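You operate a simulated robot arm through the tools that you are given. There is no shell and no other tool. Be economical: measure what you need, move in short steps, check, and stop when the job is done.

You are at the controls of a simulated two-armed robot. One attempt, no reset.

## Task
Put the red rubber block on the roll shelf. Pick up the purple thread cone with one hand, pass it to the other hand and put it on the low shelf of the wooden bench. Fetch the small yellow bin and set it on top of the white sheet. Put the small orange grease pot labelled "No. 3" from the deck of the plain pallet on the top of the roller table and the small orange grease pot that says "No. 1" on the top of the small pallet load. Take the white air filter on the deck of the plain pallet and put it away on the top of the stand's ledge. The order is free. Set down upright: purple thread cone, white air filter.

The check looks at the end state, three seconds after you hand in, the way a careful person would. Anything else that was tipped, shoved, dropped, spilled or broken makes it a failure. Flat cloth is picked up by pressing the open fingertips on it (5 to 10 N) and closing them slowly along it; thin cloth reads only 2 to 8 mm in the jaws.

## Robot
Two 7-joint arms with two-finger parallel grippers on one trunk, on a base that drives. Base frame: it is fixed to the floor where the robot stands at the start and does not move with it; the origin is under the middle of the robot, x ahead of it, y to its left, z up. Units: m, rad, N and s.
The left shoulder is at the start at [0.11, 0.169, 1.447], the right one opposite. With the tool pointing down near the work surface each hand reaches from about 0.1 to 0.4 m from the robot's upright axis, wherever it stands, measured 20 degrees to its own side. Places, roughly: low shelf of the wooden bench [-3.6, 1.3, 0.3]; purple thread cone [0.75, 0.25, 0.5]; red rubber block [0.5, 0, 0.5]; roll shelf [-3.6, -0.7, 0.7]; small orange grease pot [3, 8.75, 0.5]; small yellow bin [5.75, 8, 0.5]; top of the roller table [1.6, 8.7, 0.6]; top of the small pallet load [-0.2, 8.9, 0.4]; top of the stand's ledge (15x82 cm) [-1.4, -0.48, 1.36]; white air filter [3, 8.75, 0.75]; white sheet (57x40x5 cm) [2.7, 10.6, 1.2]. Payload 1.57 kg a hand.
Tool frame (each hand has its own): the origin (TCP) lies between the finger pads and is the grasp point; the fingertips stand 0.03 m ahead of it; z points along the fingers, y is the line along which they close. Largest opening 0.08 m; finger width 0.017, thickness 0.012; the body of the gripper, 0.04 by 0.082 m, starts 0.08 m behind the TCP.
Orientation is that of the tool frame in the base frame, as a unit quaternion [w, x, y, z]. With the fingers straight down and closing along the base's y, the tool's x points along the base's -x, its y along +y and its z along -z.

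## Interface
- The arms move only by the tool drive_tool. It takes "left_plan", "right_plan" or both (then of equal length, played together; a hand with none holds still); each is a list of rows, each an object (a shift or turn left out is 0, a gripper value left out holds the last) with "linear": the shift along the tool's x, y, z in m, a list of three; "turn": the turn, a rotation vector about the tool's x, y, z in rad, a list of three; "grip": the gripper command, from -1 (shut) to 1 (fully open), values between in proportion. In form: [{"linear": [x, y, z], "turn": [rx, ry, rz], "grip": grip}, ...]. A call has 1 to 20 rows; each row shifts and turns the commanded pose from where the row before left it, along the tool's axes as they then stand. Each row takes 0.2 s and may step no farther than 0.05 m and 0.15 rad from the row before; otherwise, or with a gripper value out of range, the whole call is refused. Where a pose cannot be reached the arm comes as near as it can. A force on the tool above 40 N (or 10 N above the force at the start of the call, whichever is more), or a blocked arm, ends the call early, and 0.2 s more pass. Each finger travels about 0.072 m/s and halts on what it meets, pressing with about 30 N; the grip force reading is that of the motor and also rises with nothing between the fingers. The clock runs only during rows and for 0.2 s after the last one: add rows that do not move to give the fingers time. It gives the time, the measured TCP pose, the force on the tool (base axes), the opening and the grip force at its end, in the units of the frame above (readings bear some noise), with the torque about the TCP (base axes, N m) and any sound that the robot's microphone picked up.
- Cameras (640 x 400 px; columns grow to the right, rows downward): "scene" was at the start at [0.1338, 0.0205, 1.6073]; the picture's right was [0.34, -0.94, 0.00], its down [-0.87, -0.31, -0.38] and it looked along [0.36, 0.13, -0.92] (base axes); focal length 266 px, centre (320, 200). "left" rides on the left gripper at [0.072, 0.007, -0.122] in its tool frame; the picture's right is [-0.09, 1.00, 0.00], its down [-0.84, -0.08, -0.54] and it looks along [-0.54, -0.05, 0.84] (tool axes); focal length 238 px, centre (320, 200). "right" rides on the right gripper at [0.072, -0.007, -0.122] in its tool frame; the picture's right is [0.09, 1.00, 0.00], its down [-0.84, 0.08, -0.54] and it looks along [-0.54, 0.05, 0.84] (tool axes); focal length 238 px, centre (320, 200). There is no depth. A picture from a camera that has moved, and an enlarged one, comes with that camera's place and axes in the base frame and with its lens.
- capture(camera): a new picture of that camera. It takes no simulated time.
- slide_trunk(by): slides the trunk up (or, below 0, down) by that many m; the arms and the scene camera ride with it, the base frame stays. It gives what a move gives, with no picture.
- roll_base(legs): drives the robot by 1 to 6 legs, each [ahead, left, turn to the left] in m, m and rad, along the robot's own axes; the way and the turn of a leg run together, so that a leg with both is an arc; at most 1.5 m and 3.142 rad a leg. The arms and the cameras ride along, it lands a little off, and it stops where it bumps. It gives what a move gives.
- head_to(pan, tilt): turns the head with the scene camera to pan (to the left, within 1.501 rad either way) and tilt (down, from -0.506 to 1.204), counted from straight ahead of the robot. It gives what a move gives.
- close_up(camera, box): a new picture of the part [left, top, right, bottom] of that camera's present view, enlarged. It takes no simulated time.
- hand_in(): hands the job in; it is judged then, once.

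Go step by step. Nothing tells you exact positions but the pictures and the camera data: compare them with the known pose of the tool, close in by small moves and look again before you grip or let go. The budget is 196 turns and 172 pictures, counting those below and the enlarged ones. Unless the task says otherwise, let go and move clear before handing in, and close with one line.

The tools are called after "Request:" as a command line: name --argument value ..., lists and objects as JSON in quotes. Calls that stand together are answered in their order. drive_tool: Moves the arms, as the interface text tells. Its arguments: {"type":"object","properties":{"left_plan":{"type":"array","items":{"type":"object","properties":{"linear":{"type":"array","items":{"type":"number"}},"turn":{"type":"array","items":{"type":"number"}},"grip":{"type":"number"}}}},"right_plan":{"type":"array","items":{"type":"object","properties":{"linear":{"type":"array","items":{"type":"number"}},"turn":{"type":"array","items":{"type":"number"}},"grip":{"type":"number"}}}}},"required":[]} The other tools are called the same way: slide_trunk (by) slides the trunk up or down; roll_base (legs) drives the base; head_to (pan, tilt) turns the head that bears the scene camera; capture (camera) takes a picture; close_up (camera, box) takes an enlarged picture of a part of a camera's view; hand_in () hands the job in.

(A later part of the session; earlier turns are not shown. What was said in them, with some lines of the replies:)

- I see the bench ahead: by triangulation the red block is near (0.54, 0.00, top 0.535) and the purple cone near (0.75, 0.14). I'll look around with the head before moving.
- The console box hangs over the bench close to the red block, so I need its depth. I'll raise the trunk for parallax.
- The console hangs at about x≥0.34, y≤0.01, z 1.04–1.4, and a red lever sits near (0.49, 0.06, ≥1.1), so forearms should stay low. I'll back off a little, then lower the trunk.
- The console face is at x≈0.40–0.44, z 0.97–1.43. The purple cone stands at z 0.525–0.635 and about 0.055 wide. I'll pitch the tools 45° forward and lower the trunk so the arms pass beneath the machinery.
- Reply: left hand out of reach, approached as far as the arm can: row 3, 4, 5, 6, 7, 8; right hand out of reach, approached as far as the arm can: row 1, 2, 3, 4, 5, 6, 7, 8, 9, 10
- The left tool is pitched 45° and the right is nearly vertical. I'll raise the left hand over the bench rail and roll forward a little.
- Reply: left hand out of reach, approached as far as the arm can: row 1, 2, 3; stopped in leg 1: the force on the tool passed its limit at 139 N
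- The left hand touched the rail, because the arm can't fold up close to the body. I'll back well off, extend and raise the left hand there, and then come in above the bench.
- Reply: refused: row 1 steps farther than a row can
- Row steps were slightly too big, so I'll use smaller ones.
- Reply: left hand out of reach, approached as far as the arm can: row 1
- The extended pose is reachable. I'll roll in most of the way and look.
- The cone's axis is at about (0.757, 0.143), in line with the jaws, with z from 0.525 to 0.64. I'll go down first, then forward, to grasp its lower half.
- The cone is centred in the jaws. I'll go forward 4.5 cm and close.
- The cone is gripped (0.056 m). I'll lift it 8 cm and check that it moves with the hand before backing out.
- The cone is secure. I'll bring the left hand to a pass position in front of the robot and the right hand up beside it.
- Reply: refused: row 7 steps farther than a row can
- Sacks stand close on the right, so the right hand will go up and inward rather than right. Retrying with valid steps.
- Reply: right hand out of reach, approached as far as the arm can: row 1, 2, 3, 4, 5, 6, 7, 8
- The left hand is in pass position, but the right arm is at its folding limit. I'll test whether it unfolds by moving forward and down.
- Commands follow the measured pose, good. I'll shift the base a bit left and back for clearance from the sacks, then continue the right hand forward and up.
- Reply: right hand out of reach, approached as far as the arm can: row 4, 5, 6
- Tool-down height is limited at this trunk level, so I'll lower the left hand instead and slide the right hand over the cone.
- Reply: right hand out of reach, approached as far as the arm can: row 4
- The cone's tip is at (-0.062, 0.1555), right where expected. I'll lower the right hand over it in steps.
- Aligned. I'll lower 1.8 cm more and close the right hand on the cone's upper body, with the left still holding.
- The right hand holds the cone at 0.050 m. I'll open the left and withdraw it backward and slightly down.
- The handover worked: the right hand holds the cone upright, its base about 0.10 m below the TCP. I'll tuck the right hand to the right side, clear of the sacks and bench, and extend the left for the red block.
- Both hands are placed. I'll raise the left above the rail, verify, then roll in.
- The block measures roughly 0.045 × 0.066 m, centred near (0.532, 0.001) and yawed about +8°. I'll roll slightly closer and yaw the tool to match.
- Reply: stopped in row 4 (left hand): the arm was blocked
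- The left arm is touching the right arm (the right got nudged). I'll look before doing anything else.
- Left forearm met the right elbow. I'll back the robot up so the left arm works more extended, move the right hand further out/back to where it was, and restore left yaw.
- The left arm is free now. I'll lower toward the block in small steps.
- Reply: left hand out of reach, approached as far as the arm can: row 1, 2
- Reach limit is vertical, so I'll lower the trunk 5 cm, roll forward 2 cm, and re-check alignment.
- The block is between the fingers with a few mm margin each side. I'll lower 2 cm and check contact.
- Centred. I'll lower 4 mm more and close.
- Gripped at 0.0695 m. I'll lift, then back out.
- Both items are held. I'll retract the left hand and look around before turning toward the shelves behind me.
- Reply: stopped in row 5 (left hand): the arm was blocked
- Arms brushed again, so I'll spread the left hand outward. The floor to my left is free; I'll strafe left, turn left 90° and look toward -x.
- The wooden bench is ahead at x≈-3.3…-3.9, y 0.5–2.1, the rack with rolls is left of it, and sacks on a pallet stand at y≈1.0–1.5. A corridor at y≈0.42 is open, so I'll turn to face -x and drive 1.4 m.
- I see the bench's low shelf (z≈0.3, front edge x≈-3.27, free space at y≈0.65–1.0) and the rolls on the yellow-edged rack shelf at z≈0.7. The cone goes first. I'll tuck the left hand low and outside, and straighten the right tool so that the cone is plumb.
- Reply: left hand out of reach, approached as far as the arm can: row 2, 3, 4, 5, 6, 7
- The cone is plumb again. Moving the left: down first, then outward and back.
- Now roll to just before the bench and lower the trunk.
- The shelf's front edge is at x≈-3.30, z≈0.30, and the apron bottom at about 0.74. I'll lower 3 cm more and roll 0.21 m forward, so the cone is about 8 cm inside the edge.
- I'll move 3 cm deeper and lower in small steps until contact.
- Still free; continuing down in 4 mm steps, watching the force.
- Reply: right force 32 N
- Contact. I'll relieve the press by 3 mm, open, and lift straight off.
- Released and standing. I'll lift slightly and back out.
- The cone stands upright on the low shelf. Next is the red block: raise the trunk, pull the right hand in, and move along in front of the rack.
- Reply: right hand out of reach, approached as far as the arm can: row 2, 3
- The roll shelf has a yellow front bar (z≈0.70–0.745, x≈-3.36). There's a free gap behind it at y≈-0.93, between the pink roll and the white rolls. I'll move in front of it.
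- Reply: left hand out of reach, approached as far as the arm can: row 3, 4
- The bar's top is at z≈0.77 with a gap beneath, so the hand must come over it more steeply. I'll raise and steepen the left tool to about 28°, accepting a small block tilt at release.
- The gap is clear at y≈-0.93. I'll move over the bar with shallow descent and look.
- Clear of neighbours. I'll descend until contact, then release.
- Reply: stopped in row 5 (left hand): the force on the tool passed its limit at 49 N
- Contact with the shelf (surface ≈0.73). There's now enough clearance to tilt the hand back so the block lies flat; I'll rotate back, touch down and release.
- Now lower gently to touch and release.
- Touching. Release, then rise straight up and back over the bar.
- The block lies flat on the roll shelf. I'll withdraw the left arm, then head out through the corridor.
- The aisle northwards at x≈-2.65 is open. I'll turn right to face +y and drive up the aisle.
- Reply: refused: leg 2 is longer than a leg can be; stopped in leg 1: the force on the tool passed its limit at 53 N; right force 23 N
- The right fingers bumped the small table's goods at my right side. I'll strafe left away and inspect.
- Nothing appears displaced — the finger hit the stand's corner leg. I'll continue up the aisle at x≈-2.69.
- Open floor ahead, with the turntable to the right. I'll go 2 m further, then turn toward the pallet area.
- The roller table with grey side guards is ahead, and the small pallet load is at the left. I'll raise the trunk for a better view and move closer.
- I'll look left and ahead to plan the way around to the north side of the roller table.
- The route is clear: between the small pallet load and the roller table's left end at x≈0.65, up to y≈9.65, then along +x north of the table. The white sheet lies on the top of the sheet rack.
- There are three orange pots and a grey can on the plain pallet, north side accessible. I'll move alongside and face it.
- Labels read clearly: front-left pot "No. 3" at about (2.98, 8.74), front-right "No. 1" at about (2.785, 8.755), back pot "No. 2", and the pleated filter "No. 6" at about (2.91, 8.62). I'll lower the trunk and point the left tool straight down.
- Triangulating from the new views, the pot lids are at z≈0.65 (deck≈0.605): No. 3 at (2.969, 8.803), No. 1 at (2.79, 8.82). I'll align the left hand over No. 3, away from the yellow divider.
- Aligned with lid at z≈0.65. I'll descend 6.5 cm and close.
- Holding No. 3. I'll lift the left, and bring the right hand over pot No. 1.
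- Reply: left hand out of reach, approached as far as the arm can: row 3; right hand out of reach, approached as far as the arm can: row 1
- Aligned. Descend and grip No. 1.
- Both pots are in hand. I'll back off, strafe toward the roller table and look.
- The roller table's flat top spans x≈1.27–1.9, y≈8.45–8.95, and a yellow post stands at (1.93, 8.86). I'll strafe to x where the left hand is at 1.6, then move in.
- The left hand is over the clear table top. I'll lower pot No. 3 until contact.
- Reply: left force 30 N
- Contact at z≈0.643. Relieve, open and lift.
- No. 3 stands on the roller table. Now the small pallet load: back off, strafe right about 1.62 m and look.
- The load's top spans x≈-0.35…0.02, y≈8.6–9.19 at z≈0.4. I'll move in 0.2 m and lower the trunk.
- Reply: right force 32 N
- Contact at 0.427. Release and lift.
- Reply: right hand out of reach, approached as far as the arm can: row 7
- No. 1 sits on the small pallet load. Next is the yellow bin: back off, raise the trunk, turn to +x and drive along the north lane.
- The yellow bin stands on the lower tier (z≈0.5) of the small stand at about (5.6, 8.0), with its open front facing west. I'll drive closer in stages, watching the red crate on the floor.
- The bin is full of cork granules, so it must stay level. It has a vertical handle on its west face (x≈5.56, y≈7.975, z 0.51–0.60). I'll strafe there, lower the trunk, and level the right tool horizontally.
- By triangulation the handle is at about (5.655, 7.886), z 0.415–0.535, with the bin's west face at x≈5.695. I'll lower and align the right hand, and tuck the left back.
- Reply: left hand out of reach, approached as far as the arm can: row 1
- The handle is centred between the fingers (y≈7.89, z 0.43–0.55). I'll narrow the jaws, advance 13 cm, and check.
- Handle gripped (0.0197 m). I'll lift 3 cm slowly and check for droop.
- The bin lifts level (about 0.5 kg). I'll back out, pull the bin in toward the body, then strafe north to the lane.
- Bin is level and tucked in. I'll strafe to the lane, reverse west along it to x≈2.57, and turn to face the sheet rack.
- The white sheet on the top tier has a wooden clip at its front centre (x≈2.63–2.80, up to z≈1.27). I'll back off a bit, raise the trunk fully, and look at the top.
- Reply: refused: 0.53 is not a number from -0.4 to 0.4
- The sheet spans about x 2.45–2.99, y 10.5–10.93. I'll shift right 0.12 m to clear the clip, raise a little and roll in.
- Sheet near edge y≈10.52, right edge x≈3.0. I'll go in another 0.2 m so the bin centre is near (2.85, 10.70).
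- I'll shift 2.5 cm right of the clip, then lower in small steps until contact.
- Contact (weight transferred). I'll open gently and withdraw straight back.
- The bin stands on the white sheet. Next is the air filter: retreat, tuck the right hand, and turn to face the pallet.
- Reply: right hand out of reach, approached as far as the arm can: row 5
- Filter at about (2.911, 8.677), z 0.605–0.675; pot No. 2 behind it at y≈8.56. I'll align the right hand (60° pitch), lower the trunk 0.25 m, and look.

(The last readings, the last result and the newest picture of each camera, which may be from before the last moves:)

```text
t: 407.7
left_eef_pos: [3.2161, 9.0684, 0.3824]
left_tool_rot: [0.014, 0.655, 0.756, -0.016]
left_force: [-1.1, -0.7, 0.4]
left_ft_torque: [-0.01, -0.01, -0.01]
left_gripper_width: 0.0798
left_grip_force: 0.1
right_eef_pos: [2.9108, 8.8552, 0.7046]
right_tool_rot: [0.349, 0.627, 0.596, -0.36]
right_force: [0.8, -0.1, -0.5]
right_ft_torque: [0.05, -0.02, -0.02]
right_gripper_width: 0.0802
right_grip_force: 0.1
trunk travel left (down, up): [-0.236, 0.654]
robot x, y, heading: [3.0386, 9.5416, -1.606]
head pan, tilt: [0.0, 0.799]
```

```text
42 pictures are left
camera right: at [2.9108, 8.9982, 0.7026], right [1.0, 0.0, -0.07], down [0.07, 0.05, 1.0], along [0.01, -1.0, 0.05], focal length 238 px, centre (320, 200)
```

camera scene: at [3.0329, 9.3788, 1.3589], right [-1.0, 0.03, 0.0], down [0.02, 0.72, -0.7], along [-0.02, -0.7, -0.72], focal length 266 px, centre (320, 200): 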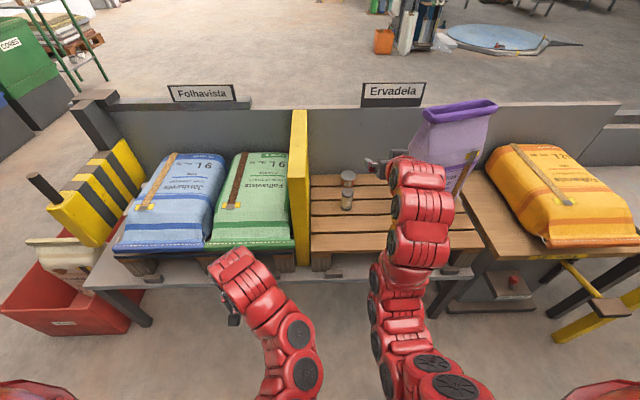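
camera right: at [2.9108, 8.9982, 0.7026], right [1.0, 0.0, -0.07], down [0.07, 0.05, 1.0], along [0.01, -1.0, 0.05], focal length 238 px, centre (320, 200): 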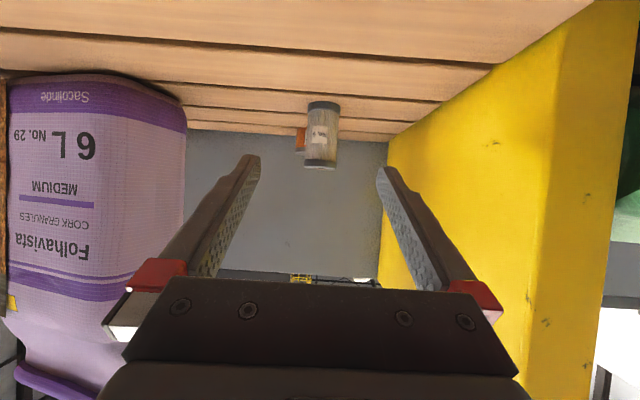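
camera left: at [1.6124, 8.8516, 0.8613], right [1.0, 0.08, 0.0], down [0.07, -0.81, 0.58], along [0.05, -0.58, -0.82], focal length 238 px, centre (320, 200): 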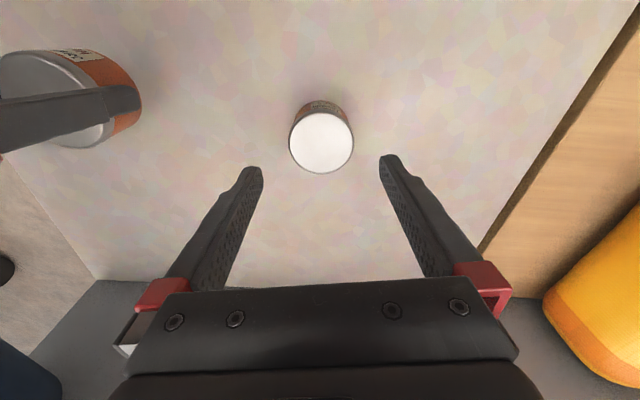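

The filter is centred on the jaws. Down 6 cm, then forward in two stages.

Request:
drive_tool --right_plan '[{"linear": [0.026, 0.001, 0.015]}, {"linear": [0.025, 0, 0.014]}, {"linear": [-0.0223, 0, 0.0385]}, {"linear": [-0.0223, 0, 0.0385]}, {"linear": [-0.0223, 0, 0.0385]}]'

Request:
capture --camera "right"

```text
t: 408.9
left_eef_pos: [3.2161, 9.0694, 0.3806]
left_tool_rot: [0.013, 0.655, 0.755, -0.017]
left_force: [-0.2, -0.6, 0.2]
left_ft_torque: [0.02, 0.0, 0.02]
left_gripper_width: 0.0802
left_grip_force: 0.0
right_eef_pos: [2.9073, 8.7206, 0.6456]
right_tool_rot: [0.349, 0.627, 0.597, -0.359]
right_force: [0.5, 0.6, -0.1]
right_ft_torque: [0.01, -0.01, 0.02]
right_gripper_width: 0.0799
right_grip_force: 0.0
trunk travel left (down, up): [-0.236, 0.654]
robot x, y, heading: [3.0348, 9.5343, -1.602]
head pan, tilt: [0.0, 0.799]
```

```text
41 pictures are left
camera right: at [2.9062, 8.8628, 0.644], right [1.0, 0.0, -0.07], down [0.07, 0.05, 1.0], along [0.01, -1.0, 0.05], focal length 238 px, centre (320, 200)
```

right: 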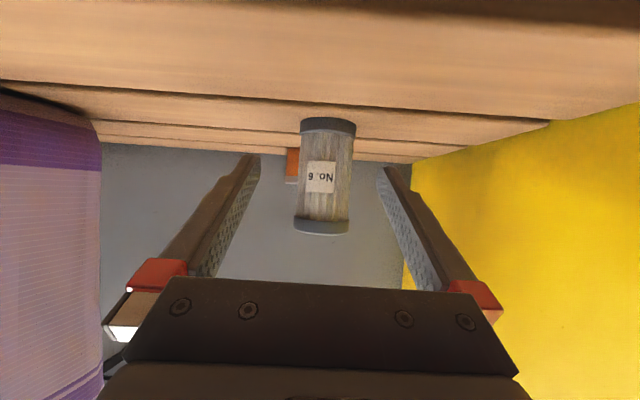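

Request:
drive_tool --right_plan '[{"linear": [-0.0125, 0.003, 0.0217]}, {"linear": [-0.0125, 0.001, 0.0217]}, {"grip": 0.4}, {"grip": 0.0}, {"grip": -0.3}, {"grip": -1}, {"grip": -1}]'

Request:
capture --camera "right"

```text
t: 410.5
left_eef_pos: [3.2172, 9.0683, 0.3808]
left_tool_rot: [0.013, 0.656, 0.755, -0.017]
left_force: [0.6, 1.3, 1.1]
left_ft_torque: [0.0, 0.0, -0.01]
left_gripper_width: 0.0801
left_grip_force: 0.0
right_eef_pos: [2.9079, 8.6714, 0.6467]
right_tool_rot: [0.349, 0.627, 0.597, -0.359]
right_force: [-0.1, -0.2, 0.4]
right_ft_torque: [0.0, 0.01, 0.0]
right_gripper_width: 0.0397
right_grip_force: 30.6
trunk travel left (down, up): [-0.236, 0.654]
robot x, y, heading: [3.0378, 9.5414, -1.603]
head pan, tilt: [0.0, 0.799]
```

```text
40 pictures are left
camera right: at [2.9076, 8.8137, 0.6443], right [1.0, 0.0, -0.07], down [0.07, 0.05, 1.0], along [0.01, -1.0, 0.05], focal length 238 px, centre (320, 200)
```

right: 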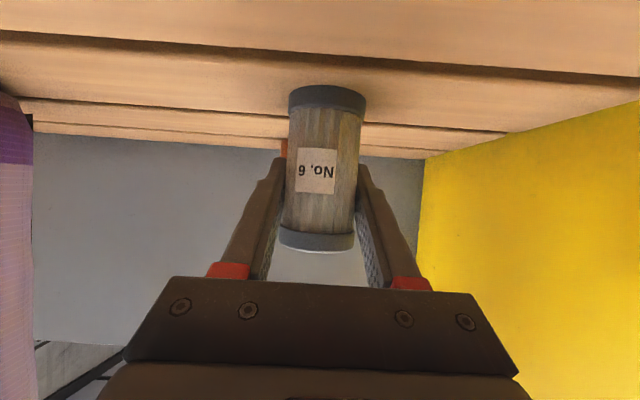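

Filter gripped (0.040 m). I'll lift and retreat, then pull the hand in and stow the left.

Request:
drive_tool --right_plan '[{"linear": [-0.009, 0, -0.005], "grip": -1}, {"linear": [-0.035, 0, -0.02]}, {"linear": [-0.035, 0, -0.02]}, {"linear": [-0.017, 0, -0.01]}]'

Request:
roll_base --legs '[[-0.2, 0, 0]]'

Request:
drive_tool --right_plan '[{"linear": [0.02, 0, -0.035]}, {"linear": [0.02, 0, -0.035]}, {"linear": [0.02, 0, -0.035]}, {"linear": [0.02, 0, -0.035]}, {"linear": [0.02, 0, -0.035]}]'

Request:
capture --camera "right"

```text
t: 411.5
left_eef_pos: [3.2179, 9.0685, 0.3823]
left_tool_rot: [0.013, 0.655, 0.755, -0.016]
left_force: [-0.7, -0.5, 0.2]
left_ft_torque: [0.01, -0.03, 0.0]
left_gripper_width: 0.0799
left_grip_force: 0.0
right_eef_pos: [2.9091, 8.6734, 0.7562]
right_tool_rot: [0.35, 0.626, 0.597, -0.359]
right_force: [-0.3, 0.0, -0.3]
right_ft_torque: [0.0, -0.02, 0.03]
right_gripper_width: 0.0394
right_grip_force: 29.5
trunk travel left (down, up): [-0.236, 0.654]
robot x, y, heading: [3.037, 9.5383, -1.6]
head pan, tilt: [0.0, 0.799]
```

```text
t: 413.1
left_eef_pos: [3.2248, 9.2675, 0.3822]
left_tool_rot: [0.014, 0.653, 0.757, -0.016]
left_force: [0.0, 1.4, -0.4]
left_ft_torque: [0.0, 0.06, 0.01]
left_gripper_width: 0.08
left_grip_force: 0.1
right_eef_pos: [2.9185, 8.8683, 0.756]
right_tool_rot: [0.351, 0.625, 0.599, -0.358]
right_force: [-0.4, -0.3, -0.4]
right_ft_torque: [-0.01, 0.0, 0.01]
right_gripper_width: 0.0399
right_grip_force: 29.7
trunk travel left (down, up): [-0.236, 0.654]
robot x, y, heading: [3.0431, 9.7369, -1.596]
head pan, tilt: [0.0, 0.799]
```

```text
t: 414.3
left_eef_pos: [3.2255, 9.2681, 0.3819]
left_tool_rot: [0.013, 0.653, 0.757, -0.016]
left_force: [0.3, 0.2, -0.3]
left_ft_torque: [0.0, -0.03, 0.05]
left_gripper_width: 0.0801
left_grip_force: 0.1
right_eef_pos: [2.9267, 9.071, 0.7584]
right_tool_rot: [0.35, 0.625, 0.599, -0.358]
right_force: [-0.9, 0.4, -1.1]
right_ft_torque: [-0.01, -0.01, 0.0]
right_gripper_width: 0.04
right_grip_force: 30.0
trunk travel left (down, up): [-0.236, 0.654]
robot x, y, heading: [3.0438, 9.7374, -1.597]
head pan, tilt: [0.0, 0.799]
```

```text
39 pictures are left
camera right: at [2.9258, 9.2142, 0.7561], right [1.0, 0.01, -0.07], down [0.07, 0.05, 1.0], along [0.01, -1.0, 0.05], focal length 238 px, centre (320, 200)
```

right: 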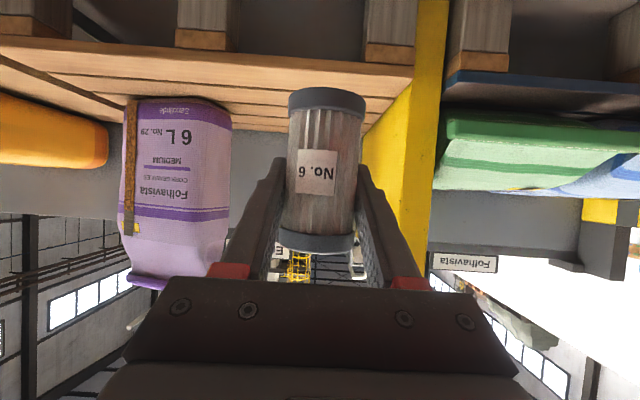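

The filter is held upright. I'll drive back by the known route: west along the lane, south past the roller table, then toward the aisle.

Request:
roll_base --legs '[[0, 0, -1.545], [1.4, 0, 0], [1.0, 0, 0], [0, 0, 1.571], [1.4, 0, 0], [1.4, 0, 0]]'

Request:
head_to --pan -0.5 --tilt 0.4

Request:
capture --camera "scene"

```text
t: 446.8
left_eef_pos: [0.9406, 6.3932, 0.3824]
left_tool_rot: [0.015, 0.636, 0.771, -0.016]
left_force: [0.1, -0.4, -0.3]
left_ft_torque: [-0.01, -0.01, -0.01]
left_gripper_width: 0.0799
left_grip_force: 0.1
right_eef_pos: [0.6513, 6.1836, 0.7589]
right_tool_rot: [0.357, 0.613, 0.611, -0.352]
right_force: [-0.4, -0.3, -0.6]
right_ft_torque: [-0.02, -0.01, 0.0]
right_gripper_width: 0.0398
right_grip_force: 30.3
trunk travel left (down, up): [-0.236, 0.654]
robot x, y, heading: [0.7366, 6.8532, -1.552]
head pan, tilt: [0.0, 0.799]
```

```text
t: 447.7
left_eef_pos: [0.9402, 6.3917, 0.3826]
left_tool_rot: [0.013, 0.637, 0.77, -0.017]
left_force: [0.3, 0.0, 0.2]
left_ft_torque: [-0.03, 0.02, -0.01]
left_gripper_width: 0.08
left_grip_force: 0.1
right_eef_pos: [0.6512, 6.1847, 0.7584]
right_tool_rot: [0.358, 0.612, 0.612, -0.351]
right_force: [0.7, -0.3, -0.8]
right_ft_torque: [0.01, 0.03, 0.0]
right_gripper_width: 0.0396
right_grip_force: 29.8
trunk travel left (down, up): [-0.236, 0.654]
robot x, y, heading: [0.737, 6.8528, -1.55]
head pan, tilt: [-0.499, 0.4]
```

```text
38 pictures are left
camera scene: at [0.6965, 6.6919, 1.1439], right [-0.89, 0.46, 0.0], down [0.18, 0.35, -0.92], along [-0.42, -0.82, -0.39], focal length 266 px, centre (320, 200)
```

scene: 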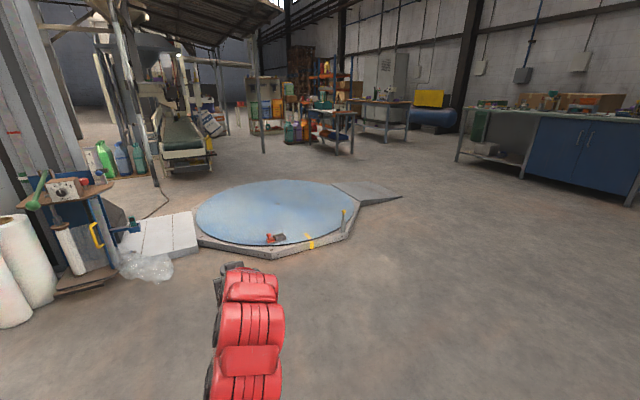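

Request:
roll_base --legs '[[0, 0, -1.139], [1.3, 0, 0], [1.3, 0, 0], [1.17, 0, 0], [0, 0, 1.118], [1.4, 0, 0]]'

Request:
head_to --pan 0.3 --tilt 0.4

Request:
capture --camera "scene"

```text
t: 468.1
left_eef_pos: [-2.9382, 4.9189, 0.3824]
left_tool_rot: [0.002, 0.953, 0.301, -0.022]
left_force: [0.0, -0.2, 0.2]
left_ft_torque: [-0.04, 0.01, -0.02]
left_gripper_width: 0.0799
left_grip_force: 0.1
right_eef_pos: [-3.2421, 5.096, 0.7572]
right_tool_rot: [0.113, 0.848, 0.177, -0.486]
right_force: [13.4, 4.4, 5.2]
right_ft_torque: [0.14, 0.1, -0.37]
right_gripper_width: 0.0395
right_grip_force: 30.1
trunk travel left (down, up): [-0.236, 0.654]
robot x, y, heading: [-2.5974, 5.2912, -2.7]
head pan, tilt: [-0.499, 0.4]
stopped in leg 4: the force on the tool passed its limit at 183 N (the readings are from after the stop); the commanded pose is now the measured one
```

```text
t: 469.2
left_eef_pos: [-2.9382, 4.9196, 0.384]
left_tool_rot: [0.002, 0.954, 0.3, -0.022]
left_force: [-1.0, -0.4, 0.1]
left_ft_torque: [-0.02, -0.02, -0.01]
left_gripper_width: 0.0803
left_grip_force: 0.1
right_eef_pos: [-3.243, 5.0971, 0.7582]
right_tool_rot: [0.113, 0.849, 0.178, -0.485]
right_force: [18.7, 3.5, 3.4]
right_ft_torque: [0.11, -0.02, -0.4]
right_gripper_width: 0.0396
right_grip_force: 29.9
trunk travel left (down, up): [-0.236, 0.654]
robot x, y, heading: [-2.5962, 5.2906, -2.698]
head pan, tilt: [0.3, 0.4]
```

```text
37 pictures are left
camera scene: at [-2.7392, 5.1959, 1.1443], right [-0.67, 0.74, 0.0], down [0.29, 0.26, -0.92], along [-0.68, -0.62, -0.39], focal length 266 px, centre (320, 200)
```

scene: 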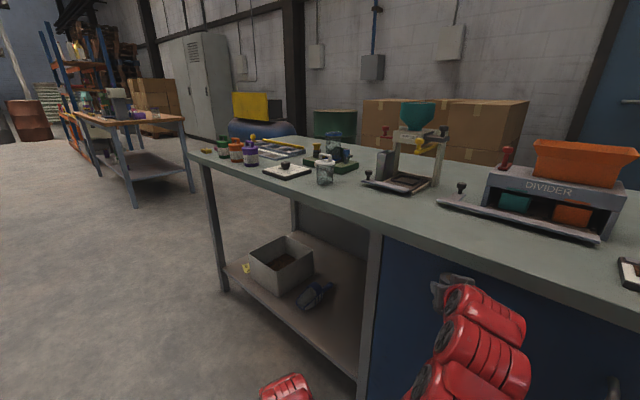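

The filter hand touched the blue bench front. I'll back off and check the filter.

Request:
roll_base --legs '[[-0.35, 0, 0]]'

Request:
capture --camera "right"

Request:
capture --camera "scene"

```text
t: 471.5
left_eef_pos: [-2.6193, 5.0692, 0.3814]
left_tool_rot: [0.003, 0.953, 0.301, -0.021]
left_force: [0.1, -0.3, 0.9]
left_ft_torque: [-0.01, 0.0, 0.01]
left_gripper_width: 0.0801
left_grip_force: 0.1
right_eef_pos: [-2.9249, 5.2483, 0.7572]
right_tool_rot: [0.112, 0.85, 0.177, -0.484]
right_force: [-0.3, -0.3, -0.2]
right_ft_torque: [-0.02, 0.01, 0.02]
right_gripper_width: 0.0397
right_grip_force: 30.3
trunk travel left (down, up): [-0.236, 0.654]
robot x, y, heading: [-2.2824, 5.4384, -2.705]
head pan, tilt: [0.3, 0.4]
```

```text
36 pictures are left
camera right: at [-2.7991, 5.3123, 0.7563], right [0.45, -0.89, -0.06], down [0.07, -0.03, 1.0], along [-0.89, -0.45, 0.04], focal length 238 px, centre (320, 200)
```

right: 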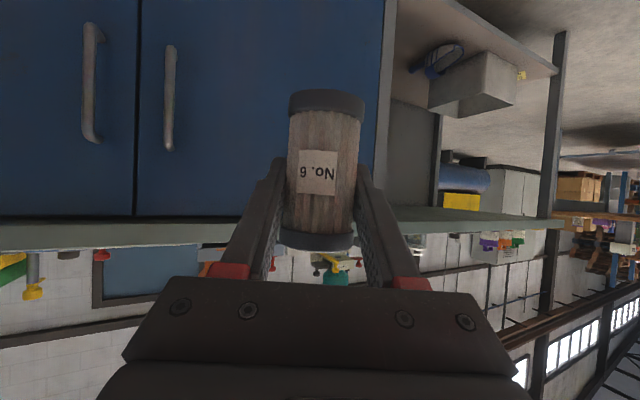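

```text
35 pictures are left
camera scene: at [-2.4223, 5.3457, 1.144], right [-0.67, 0.74, 0.0], down [0.29, 0.26, -0.92], along [-0.68, -0.62, -0.39], focal length 266 px, centre (320, 200)
```

scene: 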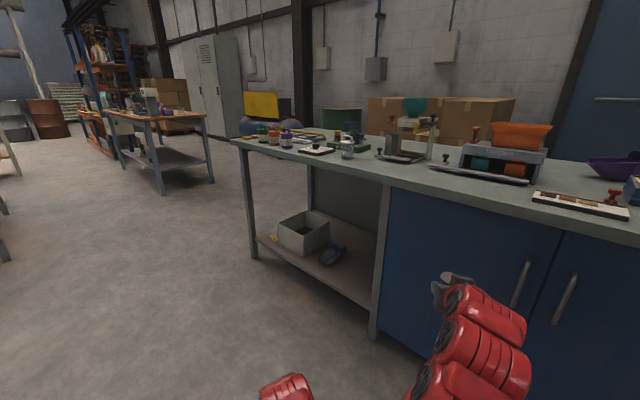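

The filter is still firmly held and upright. I'll turn south and go down the aisle.

Request:
roll_base --legs '[[0, 0, 1.135], [1.4, -0.34, 0], [1.4, 0, 0], [1.4, 0, 0]]'

Request:
head_to --pan 0.7 --tilt 0.3

Request:
capture --camera "scene"

```text
t: 494.7
left_eef_pos: [-2.2478, 0.7686, 0.3816]
left_tool_rot: [0.014, 0.633, 0.774, -0.016]
left_force: [-0.6, -0.4, 0.4]
left_ft_torque: [0.02, 0.01, 0.0]
left_gripper_width: 0.08
left_grip_force: 0.2
right_eef_pos: [-2.5327, 0.5586, 0.7564]
right_tool_rot: [0.359, 0.613, 0.614, -0.343]
right_force: [-1.0, -0.1, -0.2]
right_ft_torque: [0.0, -0.01, -0.01]
right_gripper_width: 0.0394
right_grip_force: 30.0
trunk travel left (down, up): [-0.236, 0.654]
robot x, y, heading: [-2.458, 1.2229, -1.543]
head pan, tilt: [0.3, 0.4]
```

```text
t: 495.6
left_eef_pos: [-2.2482, 0.7695, 0.3818]
left_tool_rot: [0.014, 0.632, 0.774, -0.016]
left_force: [-0.3, 0.0, -0.4]
left_ft_torque: [-0.01, -0.01, -0.01]
left_gripper_width: 0.0799
left_grip_force: 0.0
right_eef_pos: [-2.5348, 0.5588, 0.7568]
right_tool_rot: [0.36, 0.612, 0.614, -0.343]
right_force: [-0.8, -0.2, -0.9]
right_ft_torque: [0.0, 0.01, 0.01]
right_gripper_width: 0.0397
right_grip_force: 30.2
trunk travel left (down, up): [-0.236, 0.654]
robot x, y, heading: [-2.4501, 1.2261, -1.545]
head pan, tilt: [0.7, 0.3]
```

```text
34 pictures are left
camera scene: at [-2.3902, 1.0784, 1.1532], right [-0.75, -0.67, 0.0], down [-0.2, 0.22, -0.96], along [0.64, -0.71, -0.3], focal length 266 px, centre (320, 200)
```

scene: 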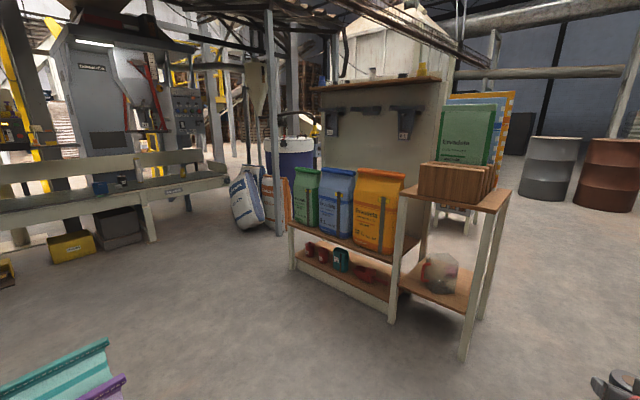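

Request:
close_up --camera "scene" --box '[290, 50, 460, 160]'

```text
3.64 times, centred on (375, 105) of scene
camera zoom: at [-2.3902, 1.0784, 1.1532], right [-0.75, -0.67, 0.0], down [-0.2, 0.22, -0.96], along [0.64, -0.71, -0.3], focal length 968 px, centre (120, 546)
```

zoom: 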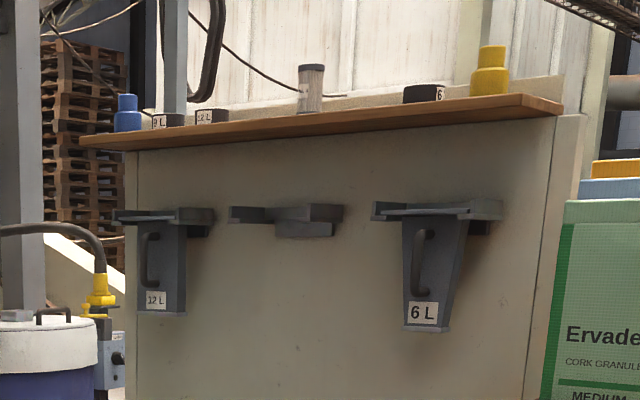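

The ledge has items at x≈-1.24 (12 L weight), -1.45 (another filter) and -1.65. A free spot exists at x≈-1.34. I'll drive into the corridor and strafe to x≈-1.25, facing the stand.

Request:
roll_base --legs '[[0.6, 0, -0.027], [0, 1.19, 0]]'

Request:
slide_trunk --by 0.35

Request:
slide_trunk --by 0.3

Request:
head_to --pan -0.1 --tilt 0.45

Request:
capture --camera "scene"

Request:
capture --camera "right"

```text
t: 504.6
left_eef_pos: [-1.0629, 0.1483, 0.3815]
left_tool_rot: [0.014, 0.649, 0.76, -0.016]
left_force: [0.5, -0.7, 0.5]
left_ft_torque: [-0.01, 0.0, -0.02]
left_gripper_width: 0.0798
left_grip_force: 0.1
right_eef_pos: [-1.3585, -0.0479, 0.7564]
right_tool_rot: [0.352, 0.626, 0.602, -0.35]
right_force: [0.0, 0.6, -1.0]
right_ft_torque: [0.04, -0.03, -0.02]
right_gripper_width: 0.0397
right_grip_force: 30.4
trunk travel left (down, up): [-0.236, 0.654]
robot x, y, heading: [-1.2511, 0.6185, -1.58]
head pan, tilt: [0.7, 0.3]
```

```text
t: 508.1
left_eef_pos: [-1.0638, 0.15, 0.7317]
left_tool_rot: [0.014, 0.649, 0.761, -0.016]
left_force: [0.5, 0.9, 0.9]
left_ft_torque: [0.03, 0.01, 0.02]
left_gripper_width: 0.0798
left_grip_force: 0.1
right_eef_pos: [-1.3569, -0.0488, 1.1064]
right_tool_rot: [0.352, 0.626, 0.601, -0.351]
right_force: [0.7, 0.3, 0.5]
right_ft_torque: [-0.03, 0.02, 0.0]
right_gripper_width: 0.0396
right_grip_force: 29.9
trunk travel left (down, up): [-0.586, 0.304]
robot x, y, heading: [-1.2497, 0.6175, -1.586]
head pan, tilt: [0.7, 0.3]
```

```text
t: 511.1
left_eef_pos: [-1.0621, 0.1486, 1.0317]
left_tool_rot: [0.014, 0.649, 0.76, -0.017]
left_force: [0.5, 0.9, -0.9]
left_ft_torque: [0.02, 0.0, -0.01]
left_gripper_width: 0.0803
left_grip_force: 0.0
right_eef_pos: [-1.3572, -0.0492, 1.4063]
right_tool_rot: [0.353, 0.626, 0.601, -0.351]
right_force: [0.6, 0.4, -0.6]
right_ft_torque: [0.01, -0.01, 0.01]
right_gripper_width: 0.0397
right_grip_force: 30.3
trunk travel left (down, up): [-0.886, 0.004]
robot x, y, heading: [-1.2526, 0.6172, -1.584]
head pan, tilt: [0.7, 0.3]
```

```text
t: 512.2
left_eef_pos: [-1.0634, 0.1492, 1.0318]
left_tool_rot: [0.013, 0.649, 0.761, -0.017]
left_force: [-0.3, -0.5, 0.0]
left_ft_torque: [0.0, 0.01, 0.02]
left_gripper_width: 0.08
left_grip_force: 0.0
right_eef_pos: [-1.3579, -0.0486, 1.4059]
right_tool_rot: [0.352, 0.626, 0.601, -0.351]
right_force: [-1.0, 0.1, -0.5]
right_ft_torque: [0.01, 0.02, -0.02]
right_gripper_width: 0.0398
right_grip_force: 30.1
trunk travel left (down, up): [-0.886, 0.004]
robot x, y, heading: [-1.2511, 0.616, -1.584]
head pan, tilt: [-0.099, 0.45]
```

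```text
32 pictures are left
camera scene: at [-1.2619, 0.4451, 1.7893], right [-0.99, 0.11, 0.0], down [0.05, 0.43, -0.9], along [-0.1, -0.89, -0.44], focal length 266 px, centre (320, 200)
```

scene: 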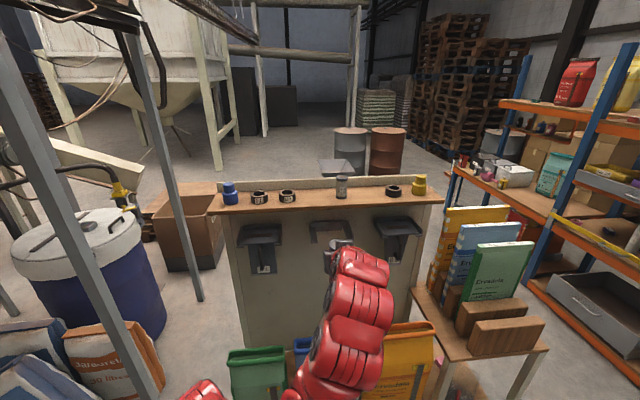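

```text
31 pictures are left
camera right: at [-1.3603, 0.0936, 1.406], right [1.0, 0.02, -0.06], down [0.06, 0.04, 1.0], along [0.02, -1.0, 0.04], focal length 238 px, centre (320, 200)
```

right: 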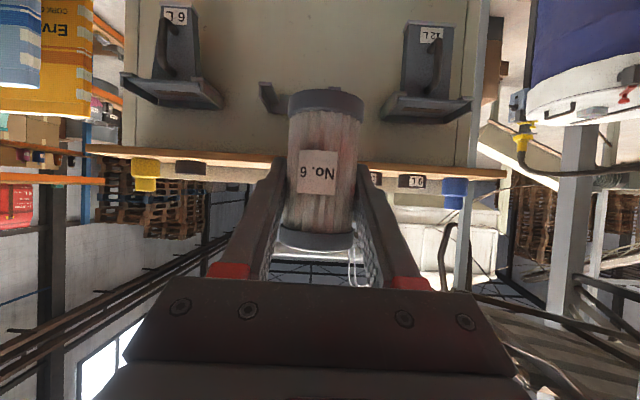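

Free spot is x≈-1.343, with the ledge's depth y≈-0.35…-0.50. I'll raise the filter about 5 cm while extending, then roll in.

Request:
drive_tool --right_plan '[{"linear": [-0.028, 0.003, 0.015]}, {"linear": [-0.028, 0.003, 0.015]}, {"linear": [-0.028, 0.003, 0.015]}]'

Request:
capture --camera "right"

```text
t: 513.0
left_eef_pos: [-1.0634, 0.1488, 1.0308]
left_tool_rot: [0.014, 0.648, 0.761, -0.016]
left_force: [0.2, -0.4, 0.1]
left_ft_torque: [0.01, -0.01, -0.02]
left_gripper_width: 0.0801
left_grip_force: 0.1
right_eef_pos: [-1.3538, -0.1317, 1.4556]
right_tool_rot: [0.352, 0.626, 0.6, -0.351]
right_force: [0.7, 0.0, 0.0]
right_ft_torque: [0.02, -0.01, 0.01]
right_gripper_width: 0.0396
right_grip_force: 29.9
trunk travel left (down, up): [-0.886, 0.004]
robot x, y, heading: [-1.248, 0.6151, -1.586]
head pan, tilt: [-0.099, 0.45]
```

```text
30 pictures are left
camera right: at [-1.3554, 0.0106, 1.4557], right [1.0, 0.02, -0.06], down [0.06, 0.04, 1.0], along [0.02, -1.0, 0.04], focal length 238 px, centre (320, 200)
```

right: 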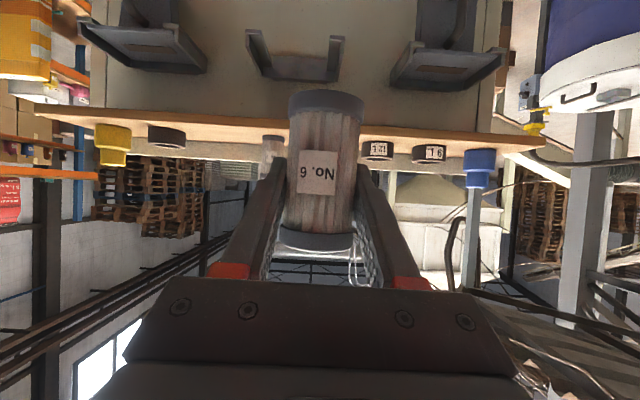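

Request:
roll_base --legs '[[0.2, 0.015, 0.01]]'

Request:
capture --camera "right"

Request:
capture --camera "scene"

```text
t: 514.6
left_eef_pos: [-1.0473, -0.0457, 1.0327]
left_tool_rot: [0.014, 0.646, 0.763, -0.017]
left_force: [-0.2, 0.6, 1.4]
left_ft_torque: [0.0, 0.0, 0.0]
left_gripper_width: 0.0801
left_grip_force: 0.1
right_eef_pos: [-1.3341, -0.3263, 1.4574]
right_tool_rot: [0.355, 0.622, 0.604, -0.349]
right_force: [-0.5, -0.2, -0.5]
right_ft_torque: [0.0, 0.01, 0.01]
right_gripper_width: 0.0398
right_grip_force: 30.5
trunk travel left (down, up): [-0.886, 0.004]
robot x, y, heading: [-1.2351, 0.4178, -1.577]
head pan, tilt: [-0.099, 0.45]
```

```text
29 pictures are left
camera right: at [-1.3379, -0.1854, 1.4567], right [1.0, 0.02, -0.06], down [0.06, 0.05, 1.0], along [0.03, -1.0, 0.04], focal length 238 px, centre (320, 200)
```

right: 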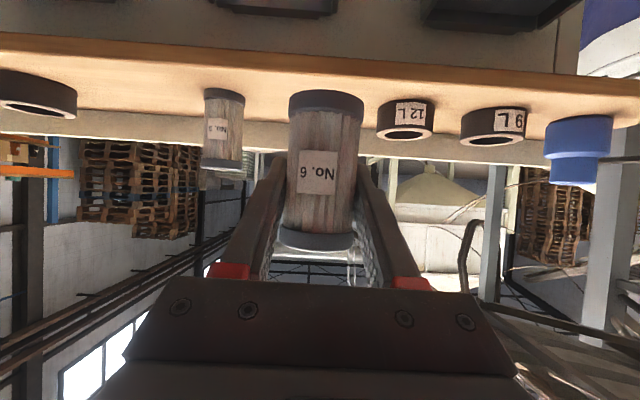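

```text
28 pictures are left
camera scene: at [-1.2479, 0.2495, 1.7896], right [-0.99, 0.1, 0.0], down [0.05, 0.43, -0.9], along [-0.09, -0.9, -0.43], focal length 266 px, centre (320, 200)
```

scene: 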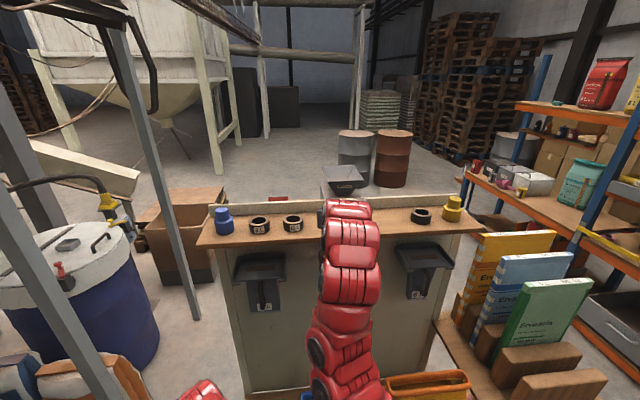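

Centred in the gap. I'll extend 10.5 cm over the ledge, then lower.

Request:
drive_tool --right_plan '[{"linear": [-0.0175, -0.001, 0.0303]}, {"linear": [-0.0175, -0.001, 0.0303]}, {"linear": [-0.0175, -0.001, 0.0303]}, {"linear": [0.0173, 0, 0.01]}, {"linear": [0.0087, 0, 0.005]}]'

Request:
capture --camera "right"

```text
t: 515.8
left_eef_pos: [-1.0465, -0.048, 1.0321]
left_tool_rot: [0.014, 0.646, 0.763, -0.016]
left_force: [0.1, 0.0, 0.8]
left_ft_torque: [-0.02, -0.02, 0.0]
left_gripper_width: 0.0801
left_grip_force: 0.1
right_eef_pos: [-1.3385, -0.4339, 1.4264]
right_tool_rot: [0.354, 0.624, 0.603, -0.35]
right_force: [-0.6, 1.1, -0.5]
right_ft_torque: [0.02, -0.04, -0.01]
right_gripper_width: 0.0396
right_grip_force: 29.4
trunk travel left (down, up): [-0.886, 0.004]
robot x, y, heading: [-1.2365, 0.4148, -1.572]
head pan, tilt: [-0.099, 0.45]
```

```text
27 pictures are left
camera right: at [-1.3416, -0.2923, 1.426], right [1.0, 0.02, -0.06], down [0.06, 0.05, 1.0], along [0.03, -1.0, 0.04], focal length 238 px, centre (320, 200)
```

right: 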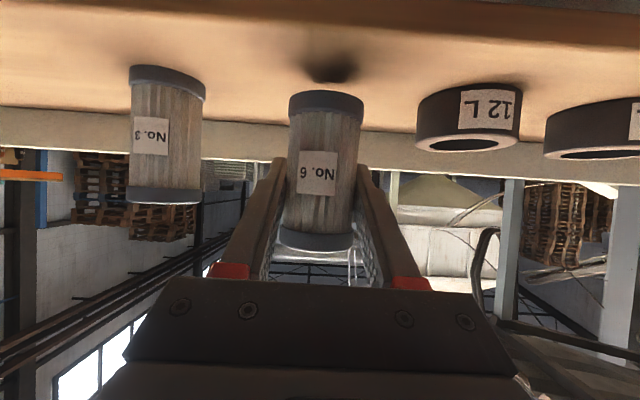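

About 13 mm to go (matching the neighbour filter's base). Lowering in small steps.

Request:
drive_tool --right_plan '[{"linear": [0.0052, 0, 0.003]}, {"linear": [0.0035, 0, 0.002]}, {"linear": [0.0026, 0, 0.0015]}, {"linear": [0.0026, 0, 0.0015]}]'

```text
t: 516.8
left_eef_pos: [-1.0453, -0.048, 1.0316]
left_tool_rot: [0.014, 0.646, 0.763, -0.016]
left_force: [-0.1, -0.8, -0.1]
left_ft_torque: [-0.01, 0.04, -0.04]
left_gripper_width: 0.0801
left_grip_force: 0.1
right_eef_pos: [-1.337, -0.4337, 1.4084]
right_tool_rot: [0.354, 0.623, 0.603, -0.35]
right_force: [1.4, 0.4, 0.4]
right_ft_torque: [-0.06, -0.03, 0.03]
right_gripper_width: 0.0394
right_grip_force: 29.6
trunk travel left (down, up): [-0.886, 0.004]
robot x, y, heading: [-1.2368, 0.4156, -1.58]
head pan, tilt: [-0.099, 0.45]
```

Request:
drive_tool --right_plan '[{"linear": [0.0026, 0, 0.0015]}, {"linear": [0.0026, 0, 0.0015]}]'

Request:
capture --camera "right"

```text
t: 517.4
left_eef_pos: [-1.0464, -0.0461, 1.0328]
left_tool_rot: [0.014, 0.646, 0.763, -0.017]
left_force: [-0.1, 0.6, -0.8]
left_ft_torque: [0.01, -0.01, 0.01]
left_gripper_width: 0.08
left_grip_force: 0.1
right_eef_pos: [-1.3381, -0.433, 1.4086]
right_tool_rot: [0.357, 0.621, 0.601, -0.353]
right_force: [0.4, -6.3, 22.1]
right_ft_torque: [-0.45, 0.28, 0.09]
right_gripper_width: 0.0396
right_grip_force: 30.3
trunk travel left (down, up): [-0.886, 0.004]
robot x, y, heading: [-1.237, 0.4149, -1.575]
head pan, tilt: [-0.099, 0.45]
```

```text
26 pictures are left
camera right: at [-1.3411, -0.2906, 1.4067], right [1.0, 0.02, -0.06], down [0.06, 0.05, 1.0], along [0.03, -1.0, 0.05], focal length 238 px, centre (320, 200)
```

right: 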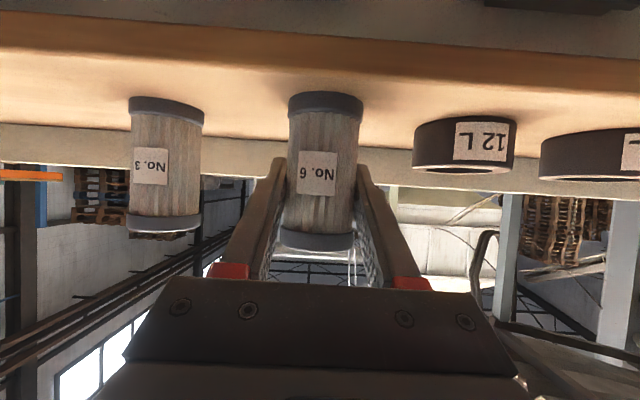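

Contact. I'll relieve, open partially, and retract horizontally.

Request:
drive_tool --right_plan '[{"linear": [-0.0026, 0, -0.0015]}, {"grip": 0.1}, {"grip": 0.3}, {"grip": 0.5}, {}, {"linear": [0.01, 0, -0.0173]}, {"linear": [0.015, 0, -0.026]}, {"linear": [0.02, 0, -0.0346]}, {"linear": [0.02, 0, -0.0346]}]'

Request:
capture --camera "right"

```text
t: 519.4
left_eef_pos: [-1.0474, -0.0476, 1.033]
left_tool_rot: [0.013, 0.647, 0.762, -0.017]
left_force: [0.9, 0.0, -0.3]
left_ft_torque: [0.01, -0.01, 0.0]
left_gripper_width: 0.08
left_grip_force: 0.1
right_eef_pos: [-1.3373, -0.3037, 1.4093]
right_tool_rot: [0.354, 0.623, 0.603, -0.35]
right_force: [0.2, 0.5, 0.8]
right_ft_torque: [0.0, -0.01, 0.0]
right_gripper_width: 0.0601
right_grip_force: 0.2
trunk travel left (down, up): [-0.886, 0.004]
robot x, y, heading: [-1.2383, 0.4195, -1.573]
head pan, tilt: [-0.099, 0.45]
```

```text
25 pictures are left
camera right: at [-1.3406, -0.1611, 1.4084], right [1.0, 0.02, -0.06], down [0.06, 0.05, 1.0], along [0.03, -1.0, 0.04], focal length 238 px, centre (320, 200)
```

right: 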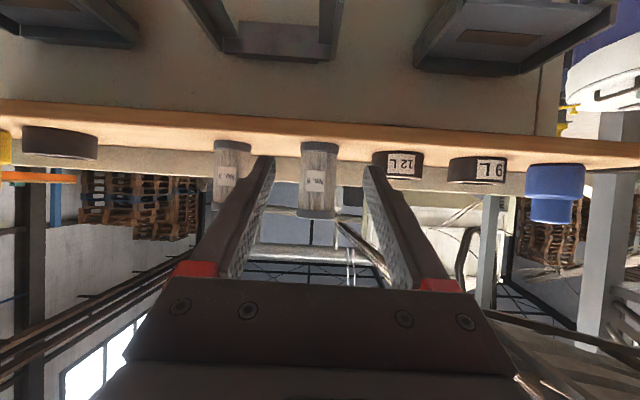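

The filter stands upright on the ledge. I'll move clear and take one last look at the scene.

Request:
roll_base --legs '[[-0.2, 0, 0]]'

Request:
capture --camera "scene"

Request:
close_up --camera "scene" --box '[190, 140, 450, 300]'

```text
t: 521.0
left_eef_pos: [-1.0463, 0.1512, 1.0305]
left_tool_rot: [0.013, 0.646, 0.763, -0.015]
left_force: [0.1, -0.7, 0.1]
left_ft_torque: [0.02, -0.01, -0.03]
left_gripper_width: 0.0799
left_grip_force: 0.0
right_eef_pos: [-1.3371, -0.1054, 1.4072]
right_tool_rot: [0.353, 0.624, 0.603, -0.35]
right_force: [-1.0, -0.6, -0.4]
right_ft_torque: [-0.05, -0.01, 0.03]
right_gripper_width: 0.0601
right_grip_force: 0.0
trunk travel left (down, up): [-0.886, 0.004]
robot x, y, heading: [-1.2384, 0.6199, -1.576]
head pan, tilt: [-0.099, 0.45]
```

```text
24 pictures are left
camera scene: at [-1.2469, 0.445, 1.789], right [-0.99, 0.11, 0.0], down [0.05, 0.43, -0.9], along [-0.09, -0.89, -0.44], focal length 266 px, centre (320, 200)
```

scene: 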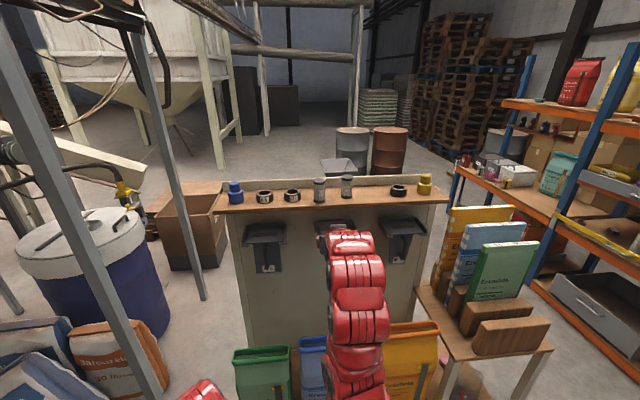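

```text
2.46 times, centred on (320, 220) of scene
camera zoom: at [-1.2469, 0.445, 1.789], right [-0.99, 0.11, 0.0], down [0.05, 0.43, -0.9], along [-0.09, -0.89, -0.44], focal length 655 px, centre (320, 151)
```

zoom: 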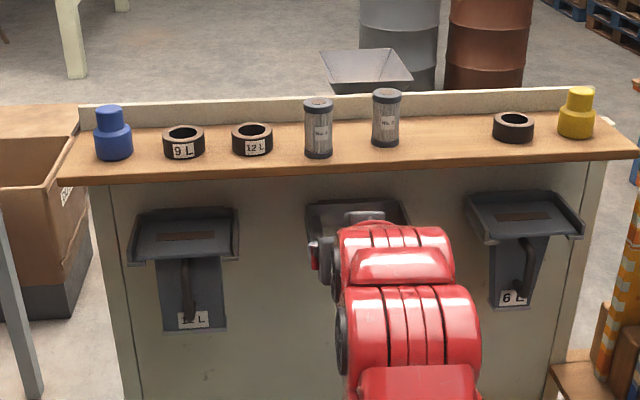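

The filter stands upright on the ledge beside its neighbour, both hands are empty and clear, and every item has been placed. Handing in.

Request:
hand_in

```text
The job is handed in.
```

All six items are in place and the job is handed in. During the driving my hands bumped a bench rail (139 N), the small carton stand (53 N) and the blue bench (183 N). Nothing looked displaced in the pictures I took afterwards.
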